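You operate a simulated robot arm through the tools that you are given. There is no shell and no other tool. Be economical: measure what you need, move in short steps, check, and stop when the job is done.

Carry out the task below with a simulated robot arm. There is one attempt and no reset: what you move stays moved.

## Task
Put the squat jar on the yellow trivet.

The check looks at the end state, three seconds after you hand in, the way a careful person would. Anything else that was tipped, shoved, dropped, spilled or broken makes it a failure.

## Robot
A 7-joint arm with a two-finger parallel gripper, fixed in place. Base frame: the origin is at the foot of the arm, x ahead of it, y to its left, z up; the work surface is at about z = 90. Readings come in cm, degrees, newtons and seconds.
With the tool pointing down near the work surface it reaches from about 24 to 68 cm from the base axis. Its first joint turns from -66.0 to 66.0 degrees. Payload 2.4 kg.
The tool frame sits at the grasp point between the pads (the TCP): z along the fingers, y along the line on which they close. The tips reach 3 cm beyond it. Largest opening 9.4 cm; finger width 2.8, thickness 1; the body of the gripper, 5 by 9.6 cm, starts 5.5 cm behind the TCP.
Orientation is told as [roll, pitch, yaw] about the base's x, y, z axes, in that order, counted from this pose: with the fingers straight down and closing along the base's y, the tool's x points along the base's -x, its y along +y and its z along -z.

## Interface
- The arm moves only by the tool play_rows. Its argument "motion" is one flat list of numbers, 7 for each row, row after row: the shift along the tool's x, y, z in units of 250 mm (1.0 is 250 mm), then the turn, a rotation vector about the tool's x, y, z in units of 180 degrees (1.0 is 180 degrees), then the gripper command, from -1 (fully open) to 1 (shut), values between in proportion. In form: [x, y, z, rx, ry, rz, gripper, x, y, z, rx, ry, rz, gripper, ...]. A call has 1 to 10 rows; each row is the pose to reach, as a shift and turn from the pose commanded when the call began, along the tool's axes at that moment. A call with a number of a shift or a turn outside -1 to 1 is refused whole. Rows are played at 5 a second. More than 5 cm and 8.6 degrees between two rows, or a gripper value outside its range, and nothing of the call is played. A pose out of reach is approached as far as the arm can. The call stops where the force on the tool passes 40 N (or 10 N more than at its start, if that is more) or the arm is blocked; 0.2 s more then pass. The fingers move at their own pace (about 15.3 cm/s each) and stop on an object; they squeeze with about 44 N. The grip force told is the motor's: it shows also when the fingers shut on nothing. Time passes only in rows, and 0.2 s behind the last, so rows that repeat a pose let the fingers close. It gives the time, the measured TCP pose, the force on the tool (base axes), the opening and the grip force at its end, in the units of the frame above (readings bear some noise), and new pictures: "views" is both (left out), scene, wrist or none.
- Cameras (640 x 400 px; columns grow to the right, rows downward): "scene" is fixed at [2.58, 46.11, 145.11]; the picture's right is [-0.86, -0.52, 0.00], its down [-0.26, 0.43, -0.86] and it looks along [0.45, -0.74, -0.50] (base axes); focal length 374 px, centre (320, 200). "wrist" rides on the gripper at [7.6, 1.4, -10.3] in the tool frame; the picture's right is [-0.18, 0.98, 0.00], its down [-0.75, -0.14, -0.64] and it looks along [-0.63, -0.12, 0.77] (tool axes); focal length 243 px, centre (320, 200). There is no depth. A picture from a camera that has moved, and an enlarged one, comes with that camera's place and axes in the base frame and with its lens.
- close_up(camera, box): a new picture of the part [left, top, right, bottom] of that camera's present view, enlarged. No time passes.
- sign_off(): hands the job in; it is judged then, once.

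Work in short steps. Places have to be worked out from the pictures, the camera data and where the tool is seen: move nearer, look again, correct. Check each grasp and each placing, and mend what went wrong. You have 90 turns and 170 pictures in all, those below and enlarged ones among them. Open the gripper and draw the arm clear of the work before you hand the job in, unless the task says otherwise; then end with one line.

The tools are called after ">>>" as name(argument=value, ...) on one line, values as JSON. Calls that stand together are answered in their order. play_rows: Moves the arm, as the interface text tells. Its arguments: {"type":"object","properties":{"motion":{"type":"array","items":{"type":"number"}},"views":{"type":"string","enum":["both","scene","wrist","none"]}},"required":["motion"]} The other tools are called the same way: close_up (camera, box) takes an enlarged picture of a part of a camera's view; sign_off () hands the job in.

At the start:

```text
clock: 0.0
ee_pos: [38.13, -26.53, 118.1]
orientation: [0.1, 0.0, 0.0]
ft_force: [0.1, -0.6, -0.5]
grip_width: 9.41
grip_force: 0.1
```

scene: 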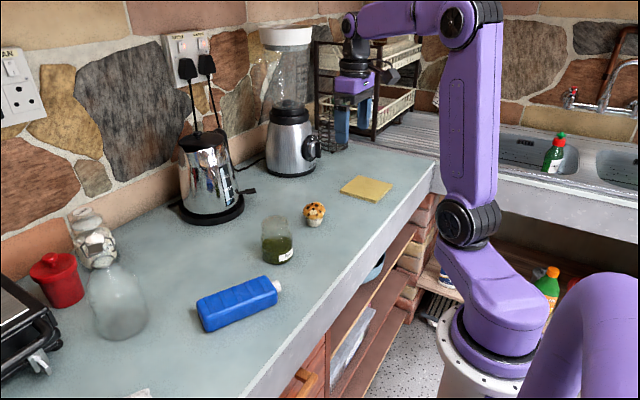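
wrist: 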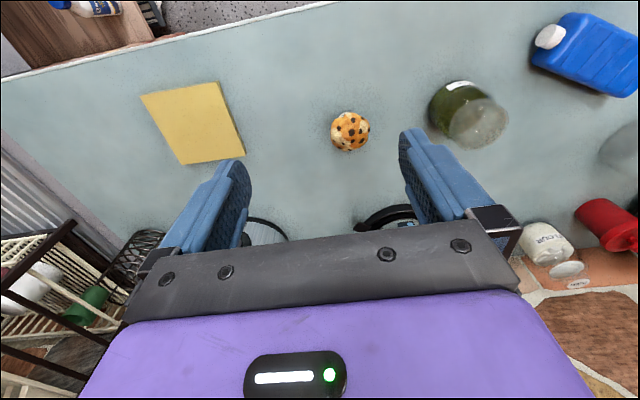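

I'll start by looking closely at the jar and trivet. I place the jar near (46.8, -7) and the trivet near (43, -49).

>>> close_up(camera="scene", box=[230, 190, 350, 280])

>>> close_up(camera="scene", box=[320, 160, 420, 220])

>>> close_up(camera="scene", box=[20, 190, 180, 350])

>>> close_up(camera="wrist", box=[400, 60, 540, 170])

```text
4.44 times, centred on (290, 235) of scene
camera zoom: at [2.58, 46.11, 145.11], right [-0.86, -0.52, 0.0], down [-0.26, 0.43, -0.86], along [0.45, -0.74, -0.5], focal length 1663 px, centre (453, 44)
```

zoom: 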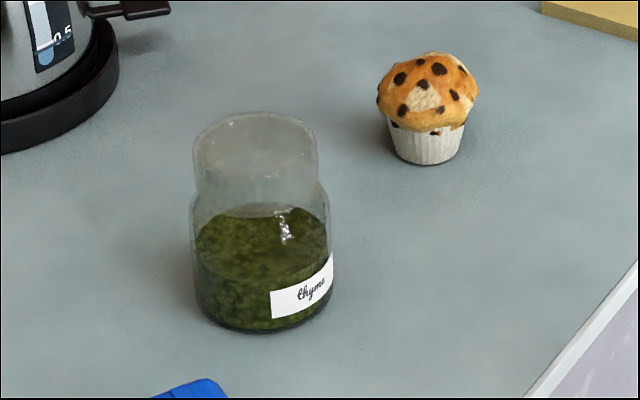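

```text
6.40 times, centred on (370, 190) of scene
camera zoom: at [2.58, 46.11, 145.11], right [-0.86, -0.52, 0.0], down [-0.26, 0.43, -0.86], along [0.45, -0.74, -0.5], focal length 2394 px, centre (0, 264)
```

zoom: 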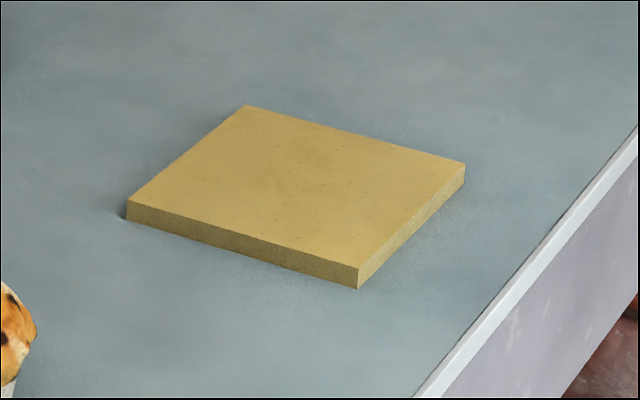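

```text
2.50 times, centred on (100, 270) of scene
camera zoom: at [2.58, 46.11, 145.11], right [-0.86, -0.52, 0.0], down [-0.26, 0.43, -0.86], along [0.45, -0.74, -0.5], focal length 935 px, centre (870, 25)
```

zoom: 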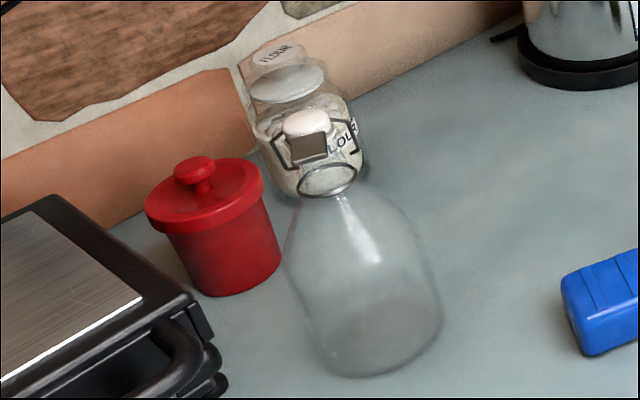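

```text
3.64 times, centred on (470, 115) of wrist
camera zoom: at [30.68, -25.03, 128.28], right [0.18, 0.98, 0.0], down [0.75, -0.14, 0.64], along [0.63, -0.12, -0.77], focal length 882 px, centre (-226, 509)
```

zoom: 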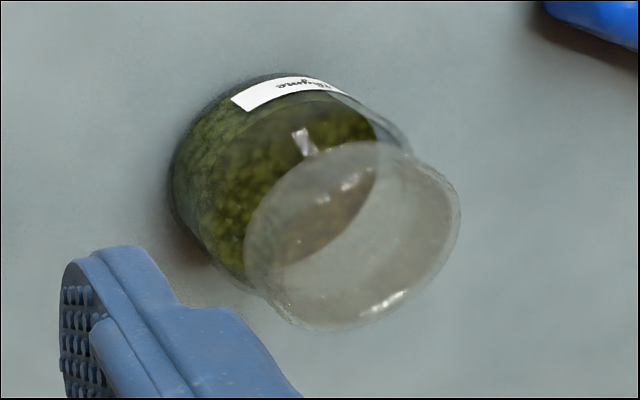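

The jar's body is about 7.3 cm wide and roughly 9 cm tall, centred near (47.5, -8.3). I'll move above it at z = 112 and look again.

>>> play_rows(motion=[-0.075, 0.146, 0.05, 0, 0, 0, -1, -0.15, 0.292, 0.1, 0, 0, 0, -1, -0.225, 0.438, 0.146, 0, 0, 0, -1, -0.3, 0.584, 0.195, 0, 0, 0, -1, -0.375, 0.73, 0.244, 0, 0, 0, -1, -0.375, 0.73, 0.244, 0, 0, 0, -1])

```text
clock: 1.4
ee_pos: [47.26, -7.93, 112.0]
orientation: [0.0, -0.1, -0.1]
ft_force: [1.2, -0.3, -0.2]
grip_width: 9.41
grip_force: 0.1
camera wrist: at [39.9, -6.56, 122.1], right [0.19, 0.98, 0.0], down [0.75, -0.14, 0.64], along [0.63, -0.12, -0.77], focal length 243 px, centre (320, 200)
```

scene: 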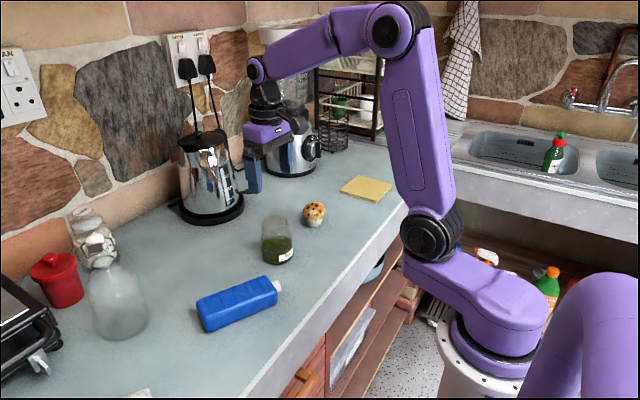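
wrist: 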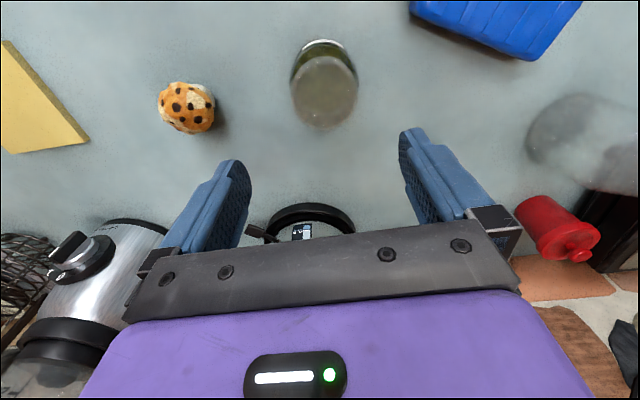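

The jar looks closer to (46.7, -7.4) in this view, so I'll enlarge it to be sure.

>>> close_up(camera="wrist", box=[260, 20, 388, 140])

```text
3.33 times, centred on (324, 80) of wrist
camera zoom: at [39.9, -6.56, 122.1], right [0.19, 0.98, 0.0], down [0.75, -0.14, 0.64], along [0.63, -0.12, -0.77], focal length 809 px, centre (307, 600)
```

zoom: 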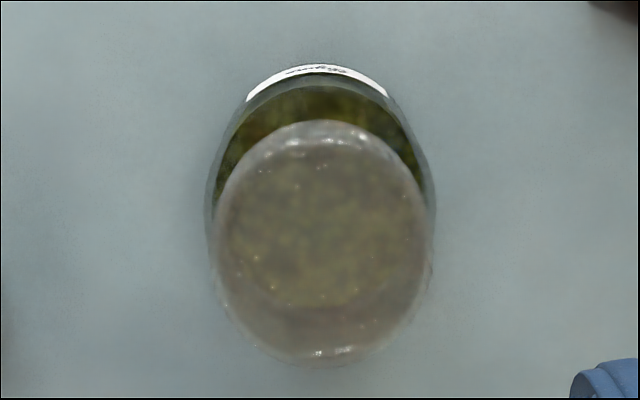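

I estimate the jar axis at (46.8, -7.4), with its top near 99.5 and the body about 7.1 cm wide. I'll line up, go down to z = 104 and check.

>>> play_rows(motion=[0.028, 0.03, 0.1, 0, 0, 0, -1, 0.028, 0.03, 0.2, 0, 0, 0, -1, 0.028, 0.03, 0.32, 0, 0, 0, -1, 0.028, 0.03, 0.32, 0, 0, 0, -1, 0.028, 0.03, 0.32, 0, 0, 0, -1])

>>> close_up(camera="scene", box=[220, 130, 350, 280])

```text
clock: 2.6
ee_pos: [46.84, -7.37, 103.93]
orientation: [0.0, 0.0, 0.0]
ft_force: [-0.1, 0.2, -0.2]
grip_width: 9.42
grip_force: 0.0
camera wrist: at [39.36, -5.92, 114.13], right [0.18, 0.98, 0.0], down [0.75, -0.14, 0.64], along [0.63, -0.12, -0.77], focal length 243 px, centre (320, 200)
```

scene: 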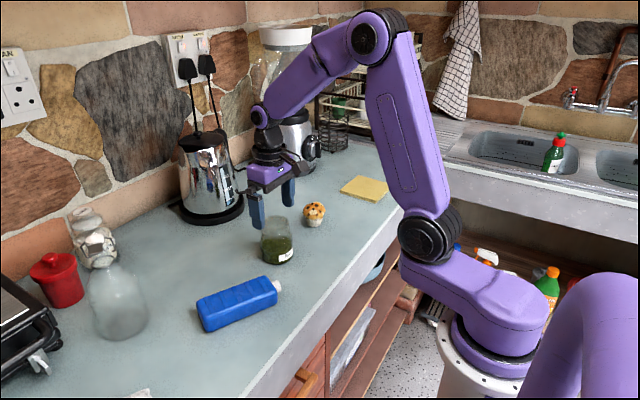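
wrist: 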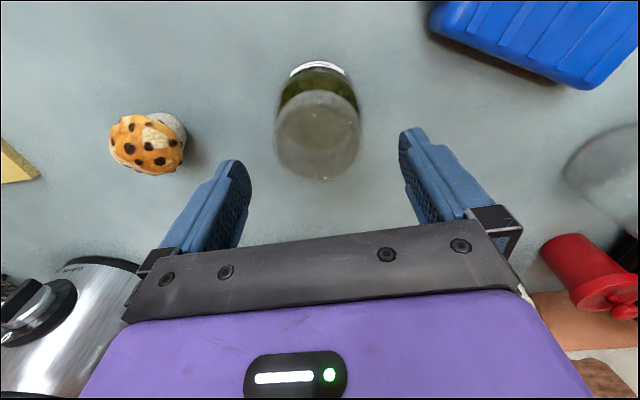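

```text
2.67 times, centred on (285, 205) of scene
camera zoom: at [2.58, 46.11, 145.11], right [-0.86, -0.52, 0.0], down [-0.26, 0.43, -0.86], along [0.45, -0.74, -0.5], focal length 998 px, centre (413, 187)
```

zoom: 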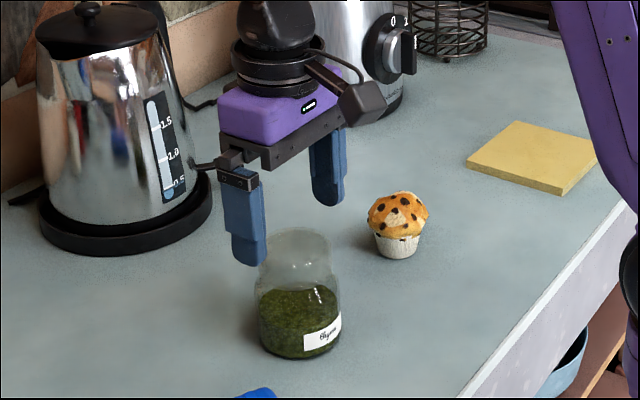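

The readings agree with the estimate. The fingers straddle the jar with about 1.1 cm to spare on each side, so I'll go down to z = 95, which keeps the palm about 1 cm above the lid.

>>> play_rows(motion=[0, 0, 0.08, 0, 0, 0, -1, 0, 0, 0.16, 0, 0, 0, -1, 0, 0, 0.23, 0, 0, 0, -1, 0, 0, 0.3, 0, 0, 0, -1, 0, 0, 0.357, 0, 0, 0, -1, 0, 0, 0.357, 0, 0, 0, -1])

>>> close_up(camera="scene", box=[220, 160, 350, 280])

```text
clock: 4.0
ee_pos: [46.77, -7.53, 95.12]
orientation: [0.0, 0.0, 0.0]
ft_force: [-0.4, -0.2, -0.4]
grip_width: 9.37
grip_force: 0.0
camera wrist: at [39.25, -6.0, 105.25], right [0.18, 0.98, 0.0], down [0.75, -0.14, 0.64], along [0.63, -0.12, -0.77], focal length 243 px, centre (320, 200)
```

scene: 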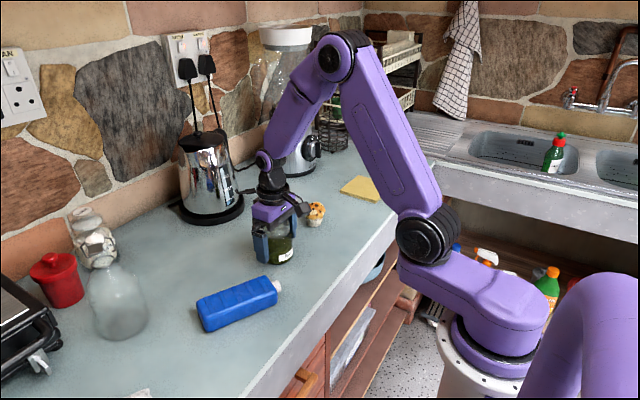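
wrist: 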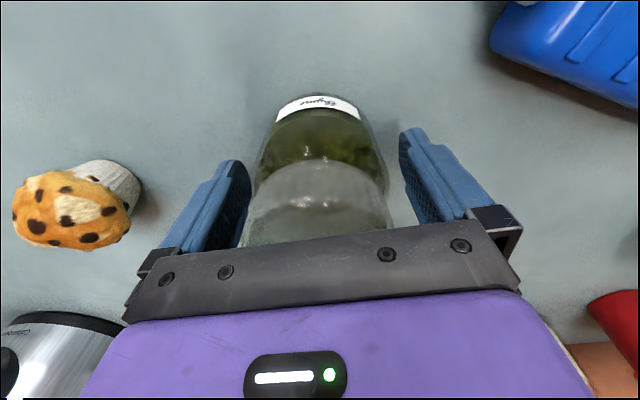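

```text
3.33 times, centred on (285, 220) of scene
camera zoom: at [2.58, 46.11, 145.11], right [-0.86, -0.52, 0.0], down [-0.26, 0.43, -0.86], along [0.45, -0.74, -0.5], focal length 1247 px, centre (437, 133)
```

zoom: 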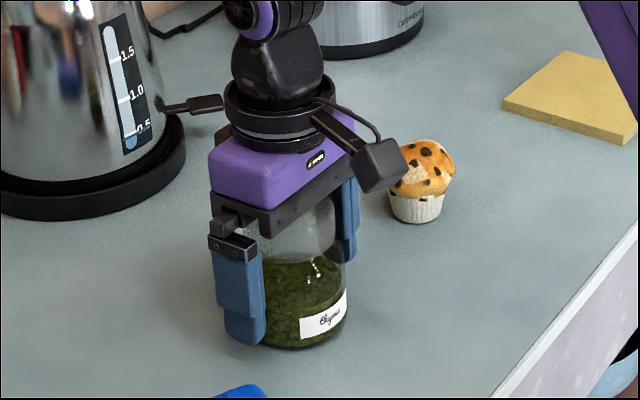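

The jar sits between the fingers and is well centred, and nothing is touching. I'll close the gripper.

>>> play_rows(motion=[0, 0, 0, 0, 0, 0, -0.6, 0, 0, 0, 0, 0, 0, -0.4, 0, 0, 0, 0, 0, 0, 0.2, 0, 0, 0, 0, 0, 0, 1, 0, 0, 0, 0, 0, 0, 1], views="wrist")

```text
clock: 5.2
ee_pos: [46.63, -7.53, 95.07]
orientation: [0.0, 0.0, 0.0]
ft_force: [1.3, -0.4, -0.5]
grip_width: 7.2
grip_force: 43.5
camera wrist: at [39.25, -5.99, 105.27], right [0.18, 0.98, 0.0], down [0.75, -0.14, 0.64], along [0.63, -0.12, -0.77], focal length 243 px, centre (320, 200)
```

wrist: 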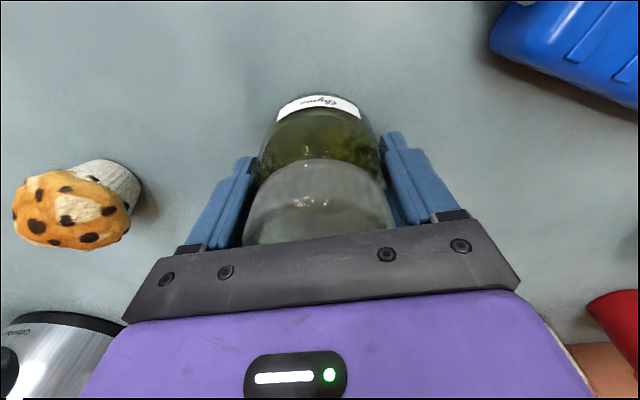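

The fingers stopped on the body at 7.2 cm with a firm grip. I'll lift slowly, about 3 cm to start.

>>> play_rows(motion=[0, 0, -0.03, 0, 0, 0, 1, 0, 0, -0.06, 0, 0, 0, 1, 0, 0, -0.09, 0, 0, 0, 1, 0, 0, -0.12, 0, 0, 0, 1, 0, 0, -0.12, 0, 0, 0, 1])

```text
clock: 6.4
ee_pos: [46.85, -7.51, 98.09]
orientation: [0.0, 0.0, 0.0]
ft_force: [-0.8, 0.2, -3.3]
grip_width: 7.19
grip_force: 43.7
camera wrist: at [39.35, -6.08, 108.27], right [0.18, 0.98, 0.0], down [0.75, -0.14, 0.64], along [0.63, -0.12, -0.77], focal length 243 px, centre (320, 200)
```

scene: 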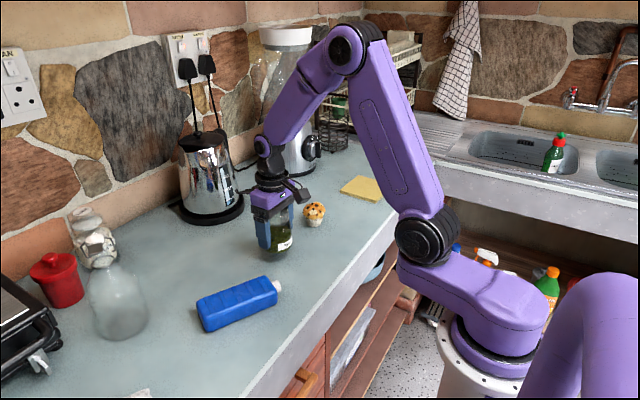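
wrist: 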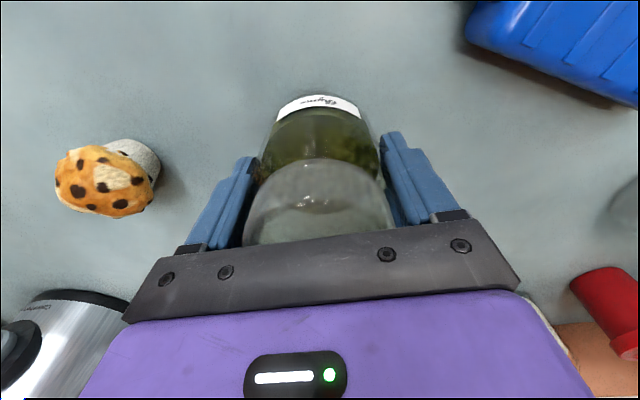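

The jar is off the counter and weighs about 0.3 kg. I'll rise to z ≈ 110 and start moving sideways, well above the muffin.

>>> play_rows(motion=[0, 0, -0.12, 0, 0, 0, 1, 0, 0, -0.24, 0, 0, 0, 1, 0, 0, -0.36, 0, 0, 0, 1, 0, 0, -0.48, 0, 0, 0, 1, 0.02, -0.12, -0.48, 0, 0, 0, 1, 0.04, -0.26, -0.48, 0, 0, 0, 1, 0.06, -0.4, -0.48, 0, 0, 0, 1, 0.08, -0.54, -0.48, 0, 0, 0, 1, 0.1, -0.68, -0.48, 0, 0, 0, 1, 0.12, -0.8, -0.48, 0, 0, 0, 1])

```text
clock: 8.6
ee_pos: [43.81, -27.57, 110.27]
orientation: [0.0, 0.0, -0.1]
ft_force: [-1.5, -0.2, -2.1]
grip_width: 7.2
grip_force: 43.8
camera wrist: at [36.34, -26.12, 120.45], right [0.19, 0.98, 0.0], down [0.75, -0.14, 0.64], along [0.63, -0.12, -0.77], focal length 243 px, centre (320, 200)
```

scene: 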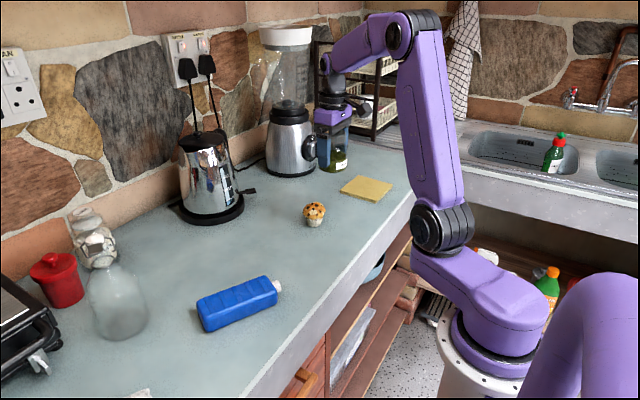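
wrist: 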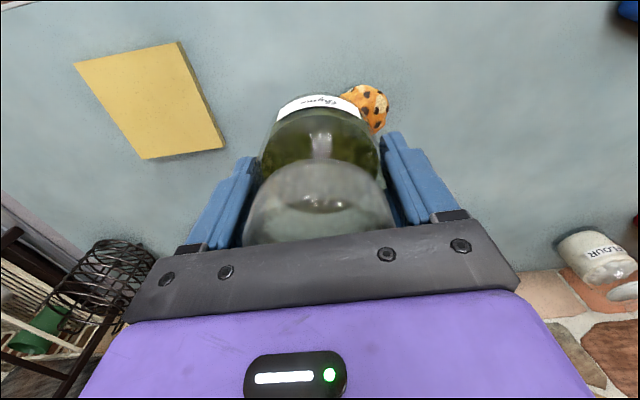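

From here I put the trivet's centre at about (42.8, -47.4). I'll carry the jar over it at this same height.

>>> play_rows(motion=[0.008, -0.11, 0, 0, 0, 0, 1, 0.016, -0.24, 0, 0, 0, 0, 1, 0.024, -0.37, 0, 0, 0, 0, 1, 0.032, -0.5, 0, 0, 0, 0, 1, 0.04, -0.62, 0, 0, 0, 0, 1, 0.046, -0.72, 0, 0, 0, 0, 1, 0.046, -0.793, 0, 0, 0, 0, 1, 0.046, -0.793, 0, 0, 0, 0, 1, 0.046, -0.793, 0, 0, 0, 0, 1])

>>> close_up(camera="scene", box=[310, 110, 430, 220])

```text
clock: 10.6
ee_pos: [42.6, -47.22, 110.08]
orientation: [0.0, 0.0, 0.0]
ft_force: [-0.5, 0.2, -2.9]
grip_width: 7.2
grip_force: 44.0
camera wrist: at [35.18, -45.81, 120.26], right [0.18, 0.98, 0.0], down [0.75, -0.14, 0.64], along [0.63, -0.12, -0.77], focal length 243 px, centre (320, 200)
```

scene: 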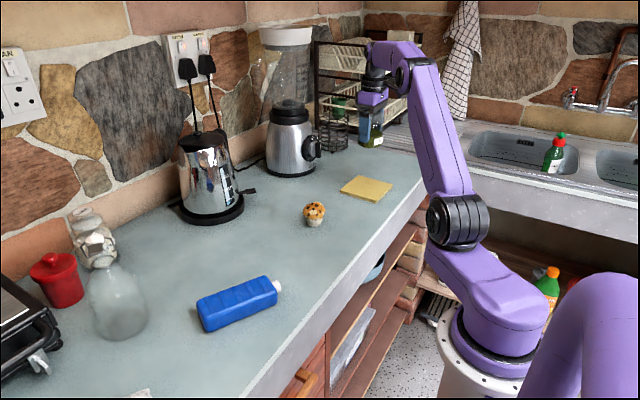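
wrist: 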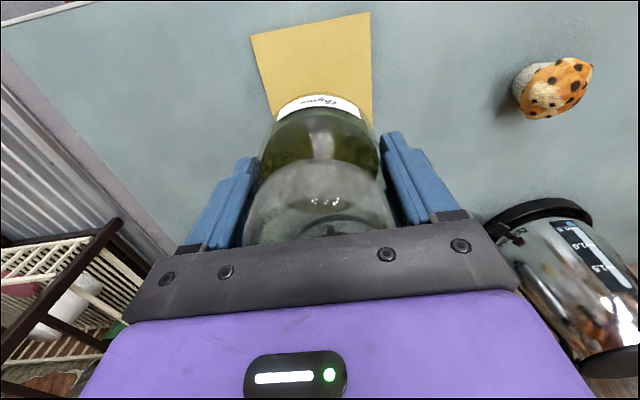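

```text
3.64 times, centred on (370, 165) of scene
camera zoom: at [2.59, 46.1, 145.12], right [-0.86, -0.52, 0.0], down [-0.26, 0.43, -0.86], along [0.45, -0.74, -0.5], focal length 1360 px, centre (138, 327)
```

zoom: 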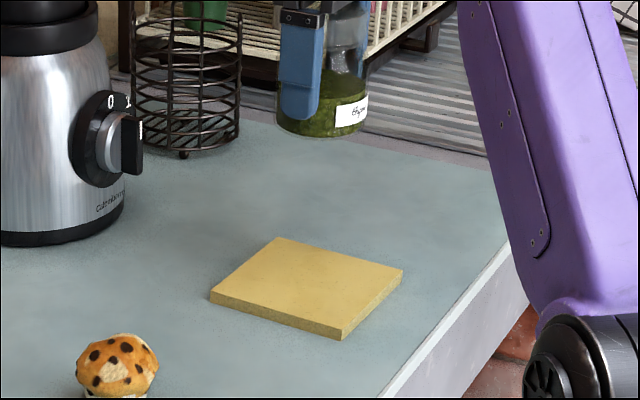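

The jar is above the trivet, whose near edge spans y from -53.1 to -41.4 at x ≈ 37, giving a centre of about (42.9, -47.3). I'll lower to z = 98, where the jar bottom should be just under 2 cm above it, and check.

>>> play_rows(motion=[-0.004, 0, 0.08, 0, 0, 0, 1, -0.004, 0, 0.18, 0, 0, 0, 1, -0.004, 0, 0.28, 0, 0, 0, 1, -0.004, 0, 0.38, 0, 0, 0, 1, -0.004, 0, 0.45, 0, 0, 0, 1, -0.004, 0, 0.484, 0, 0, 0, 1, -0.004, 0, 0.484, 0, 0, 0, 1])

>>> close_up(camera="scene", box=[310, 110, 430, 220])

```text
clock: 12.2
ee_pos: [42.68, -47.37, 98.03]
orientation: [0.0, -0.1, 0.0]
ft_force: [0.3, 0.4, -2.1]
grip_width: 7.16
grip_force: 44.4
camera wrist: at [35.26, -45.9, 108.1], right [0.18, 0.98, 0.0], down [0.75, -0.14, 0.64], along [0.63, -0.12, -0.77], focal length 243 px, centre (320, 200)
```

scene: 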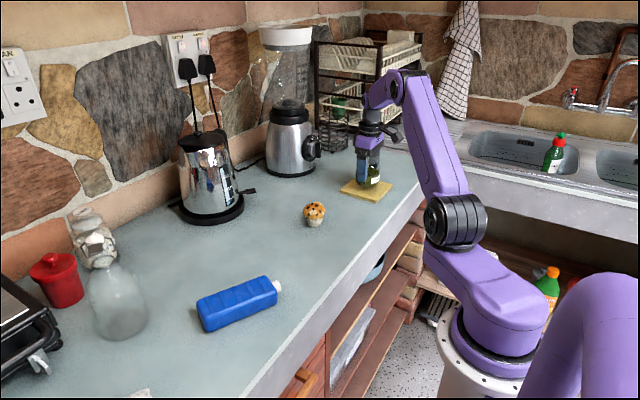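
wrist: 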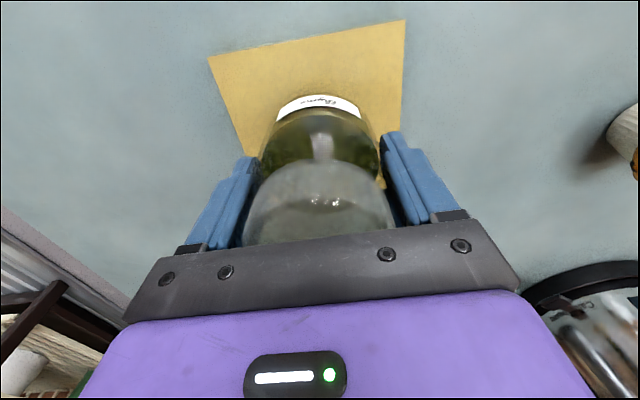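

```text
3.64 times, centred on (370, 165) of scene
camera zoom: at [2.59, 46.1, 145.12], right [-0.86, -0.52, 0.0], down [-0.26, 0.43, -0.86], along [0.45, -0.74, -0.5], focal length 1360 px, centre (138, 327)
```

zoom: 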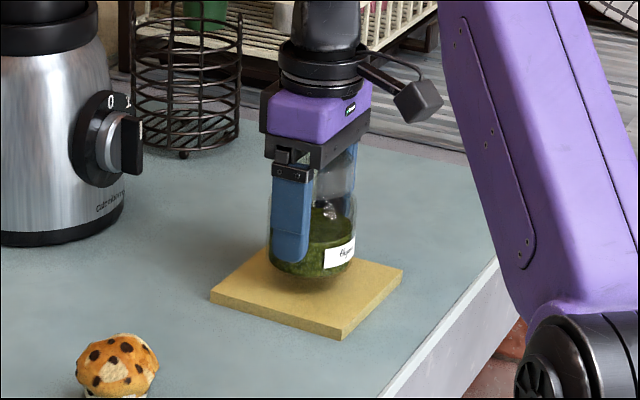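

It's well centred over the trivet. I'll go down in small steps and watch the force.

>>> play_rows(motion=[0, 0, 0.016, 0, 0, 0, 1, 0, 0, 0.032, 0, 0, 0, 1, 0, 0, 0.048, 0, 0, 0, 1, 0, 0, 0.062, 0, 0, 0, 1, 0, 0, 0.062, 0, 0, 0, 1], views="none")

>>> close_up(camera="scene", box=[330, 130, 410, 210])

```text
clock: 13.4
ee_pos: [42.85, -47.48, 96.56]
orientation: [0.0, 0.0, 0.0]
ft_force: [-0.5, 0.1, -2.2]
grip_width: 7.18
grip_force: 44.2
```

```text
5.00 times, centred on (370, 170) of scene
camera zoom: at [2.59, 46.1, 145.12], right [-0.86, -0.52, 0.0], down [-0.26, 0.43, -0.86], along [0.45, -0.74, -0.5], focal length 1871 px, centre (70, 350)
```

zoom: 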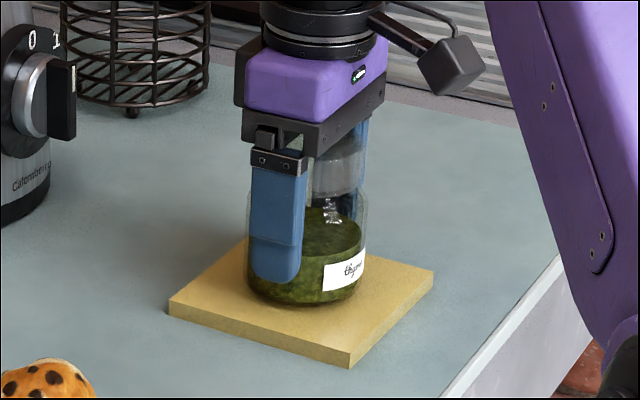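

There's no contact yet, so I'll keep going down in 1.5 mm steps.

>>> play_rows(motion=[0, 0, 0.006, 0, 0, 0, 1, 0, 0, 0.012, 0, 0, 0, 1, 0, 0, 0.012, 0, 0, 0, 1], views="none")

```text
clock: 14.2
ee_pos: [42.77, -47.53, 96.2]
orientation: [0.1, 0.0, 0.0]
ft_force: [-2.3, 0.9, 3.9]
grip_width: 7.17
grip_force: 44.1
```

The vertical force rose from about -2.5 to +3.9 N, so the jar is resting on the trivet. I'll release it gradually.

>>> play_rows(motion=[0, 0, 0, 0, 0, 0, -0.55, 0, 0, 0, 0, 0, 0, -0.7, 0, 0, 0, 0, 0, 0, -0.9, 0, 0, 0, 0, 0, 0, -1, 0, 0, 0, 0, 0, 0, -1])

>>> close_up(camera="scene", box=[330, 130, 410, 210])

```text
clock: 15.4
ee_pos: [42.87, -47.37, 96.08]
orientation: [0.0, 0.0, -0.1]
ft_force: [0.1, -0.1, 0.3]
grip_width: 9.41
grip_force: 0.1
camera wrist: at [35.36, -45.88, 106.31], right [0.18, 0.98, 0.0], down [0.75, -0.14, 0.64], along [0.63, -0.12, -0.77], focal length 243 px, centre (320, 200)
```

scene: 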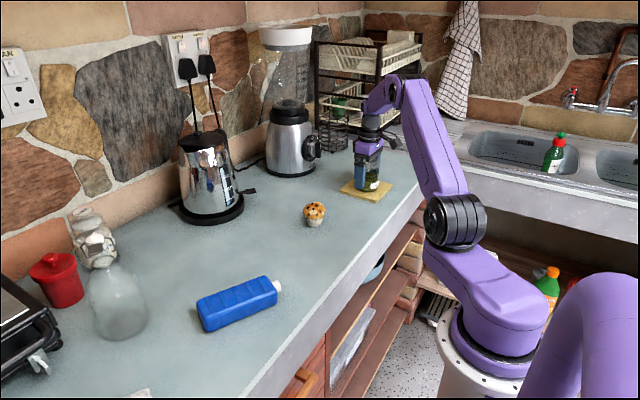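
wrist: 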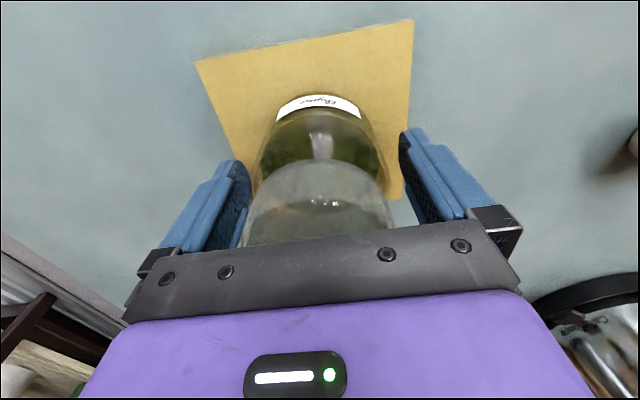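

```text
5.00 times, centred on (370, 170) of scene
camera zoom: at [2.58, 46.11, 145.11], right [-0.86, -0.52, 0.0], down [-0.26, 0.43, -0.86], along [0.45, -0.74, -0.5], focal length 1871 px, centre (70, 350)
```

zoom: 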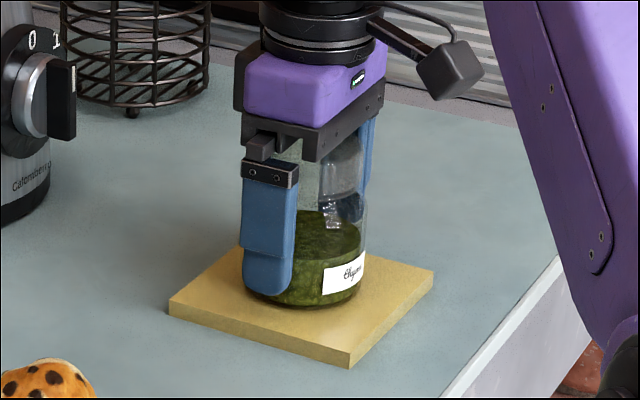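

The jar stands upright and the fingers are clear of it. I'll go straight up to about z = 114, then back a little toward the start.

>>> play_rows(motion=[0, 0, -0.08, 0, 0, 0, -1, 0, 0, -0.18, 0, 0, 0, -1, 0, 0, -0.3, 0, 0, 0, -1, 0, 0, -0.44, 0, 0, 0, -1, 0, 0, -0.58, 0, 0, 0, -1, 0, 0, -0.72, 0, 0, 0, -1, 0.04, 0.14, -0.8, 0, 0, 0, -1, 0.08, 0.3, -0.85, 0, 0, 0, -1, 0.12, 0.46, -0.88, 0, 0, 0, -1, 0.12, 0.6, -0.88, 0, 0, 0, -1])

>>> close_up(camera="scene", box=[330, 130, 410, 210])

```text
clock: 17.6
ee_pos: [39.66, -32.23, 118.17]
orientation: [0.1, 0.0, 0.0]
ft_force: [0.9, -0.1, -0.6]
grip_width: 9.4
grip_force: 0.0
camera wrist: at [32.24, -30.88, 128.38], right [0.18, 0.98, 0.0], down [0.75, -0.14, 0.64], along [0.63, -0.12, -0.77], focal length 243 px, centre (320, 200)
```

scene: 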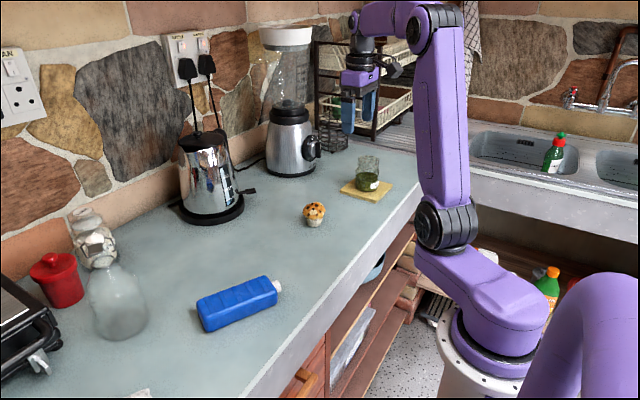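
wrist: 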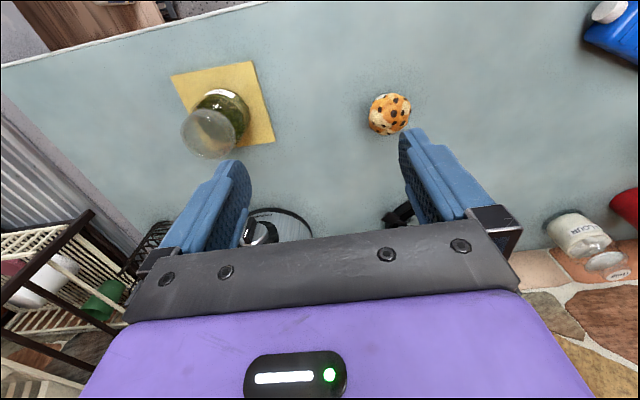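

```text
5.00 times, centred on (370, 170) of scene
camera zoom: at [2.58, 46.11, 145.11], right [-0.86, -0.52, 0.0], down [-0.26, 0.43, -0.86], along [0.45, -0.74, -0.5], focal length 1871 px, centre (70, 350)
```

zoom: 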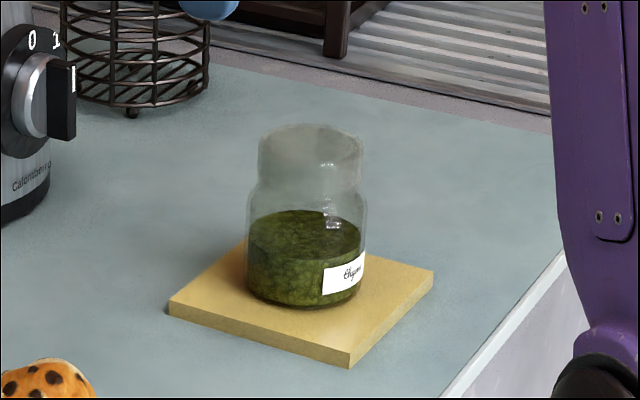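

The jar is upright and centred on the trivet, nothing else has moved, and the arm is clear with the gripper open. I'm handing in.

>>> sign_off()

```text
The job is handed in.
```

The squat jar (labelled "thyme") is standing upright in the middle of the yellow trivet; nothing else was disturbed, and I've handed the job in.
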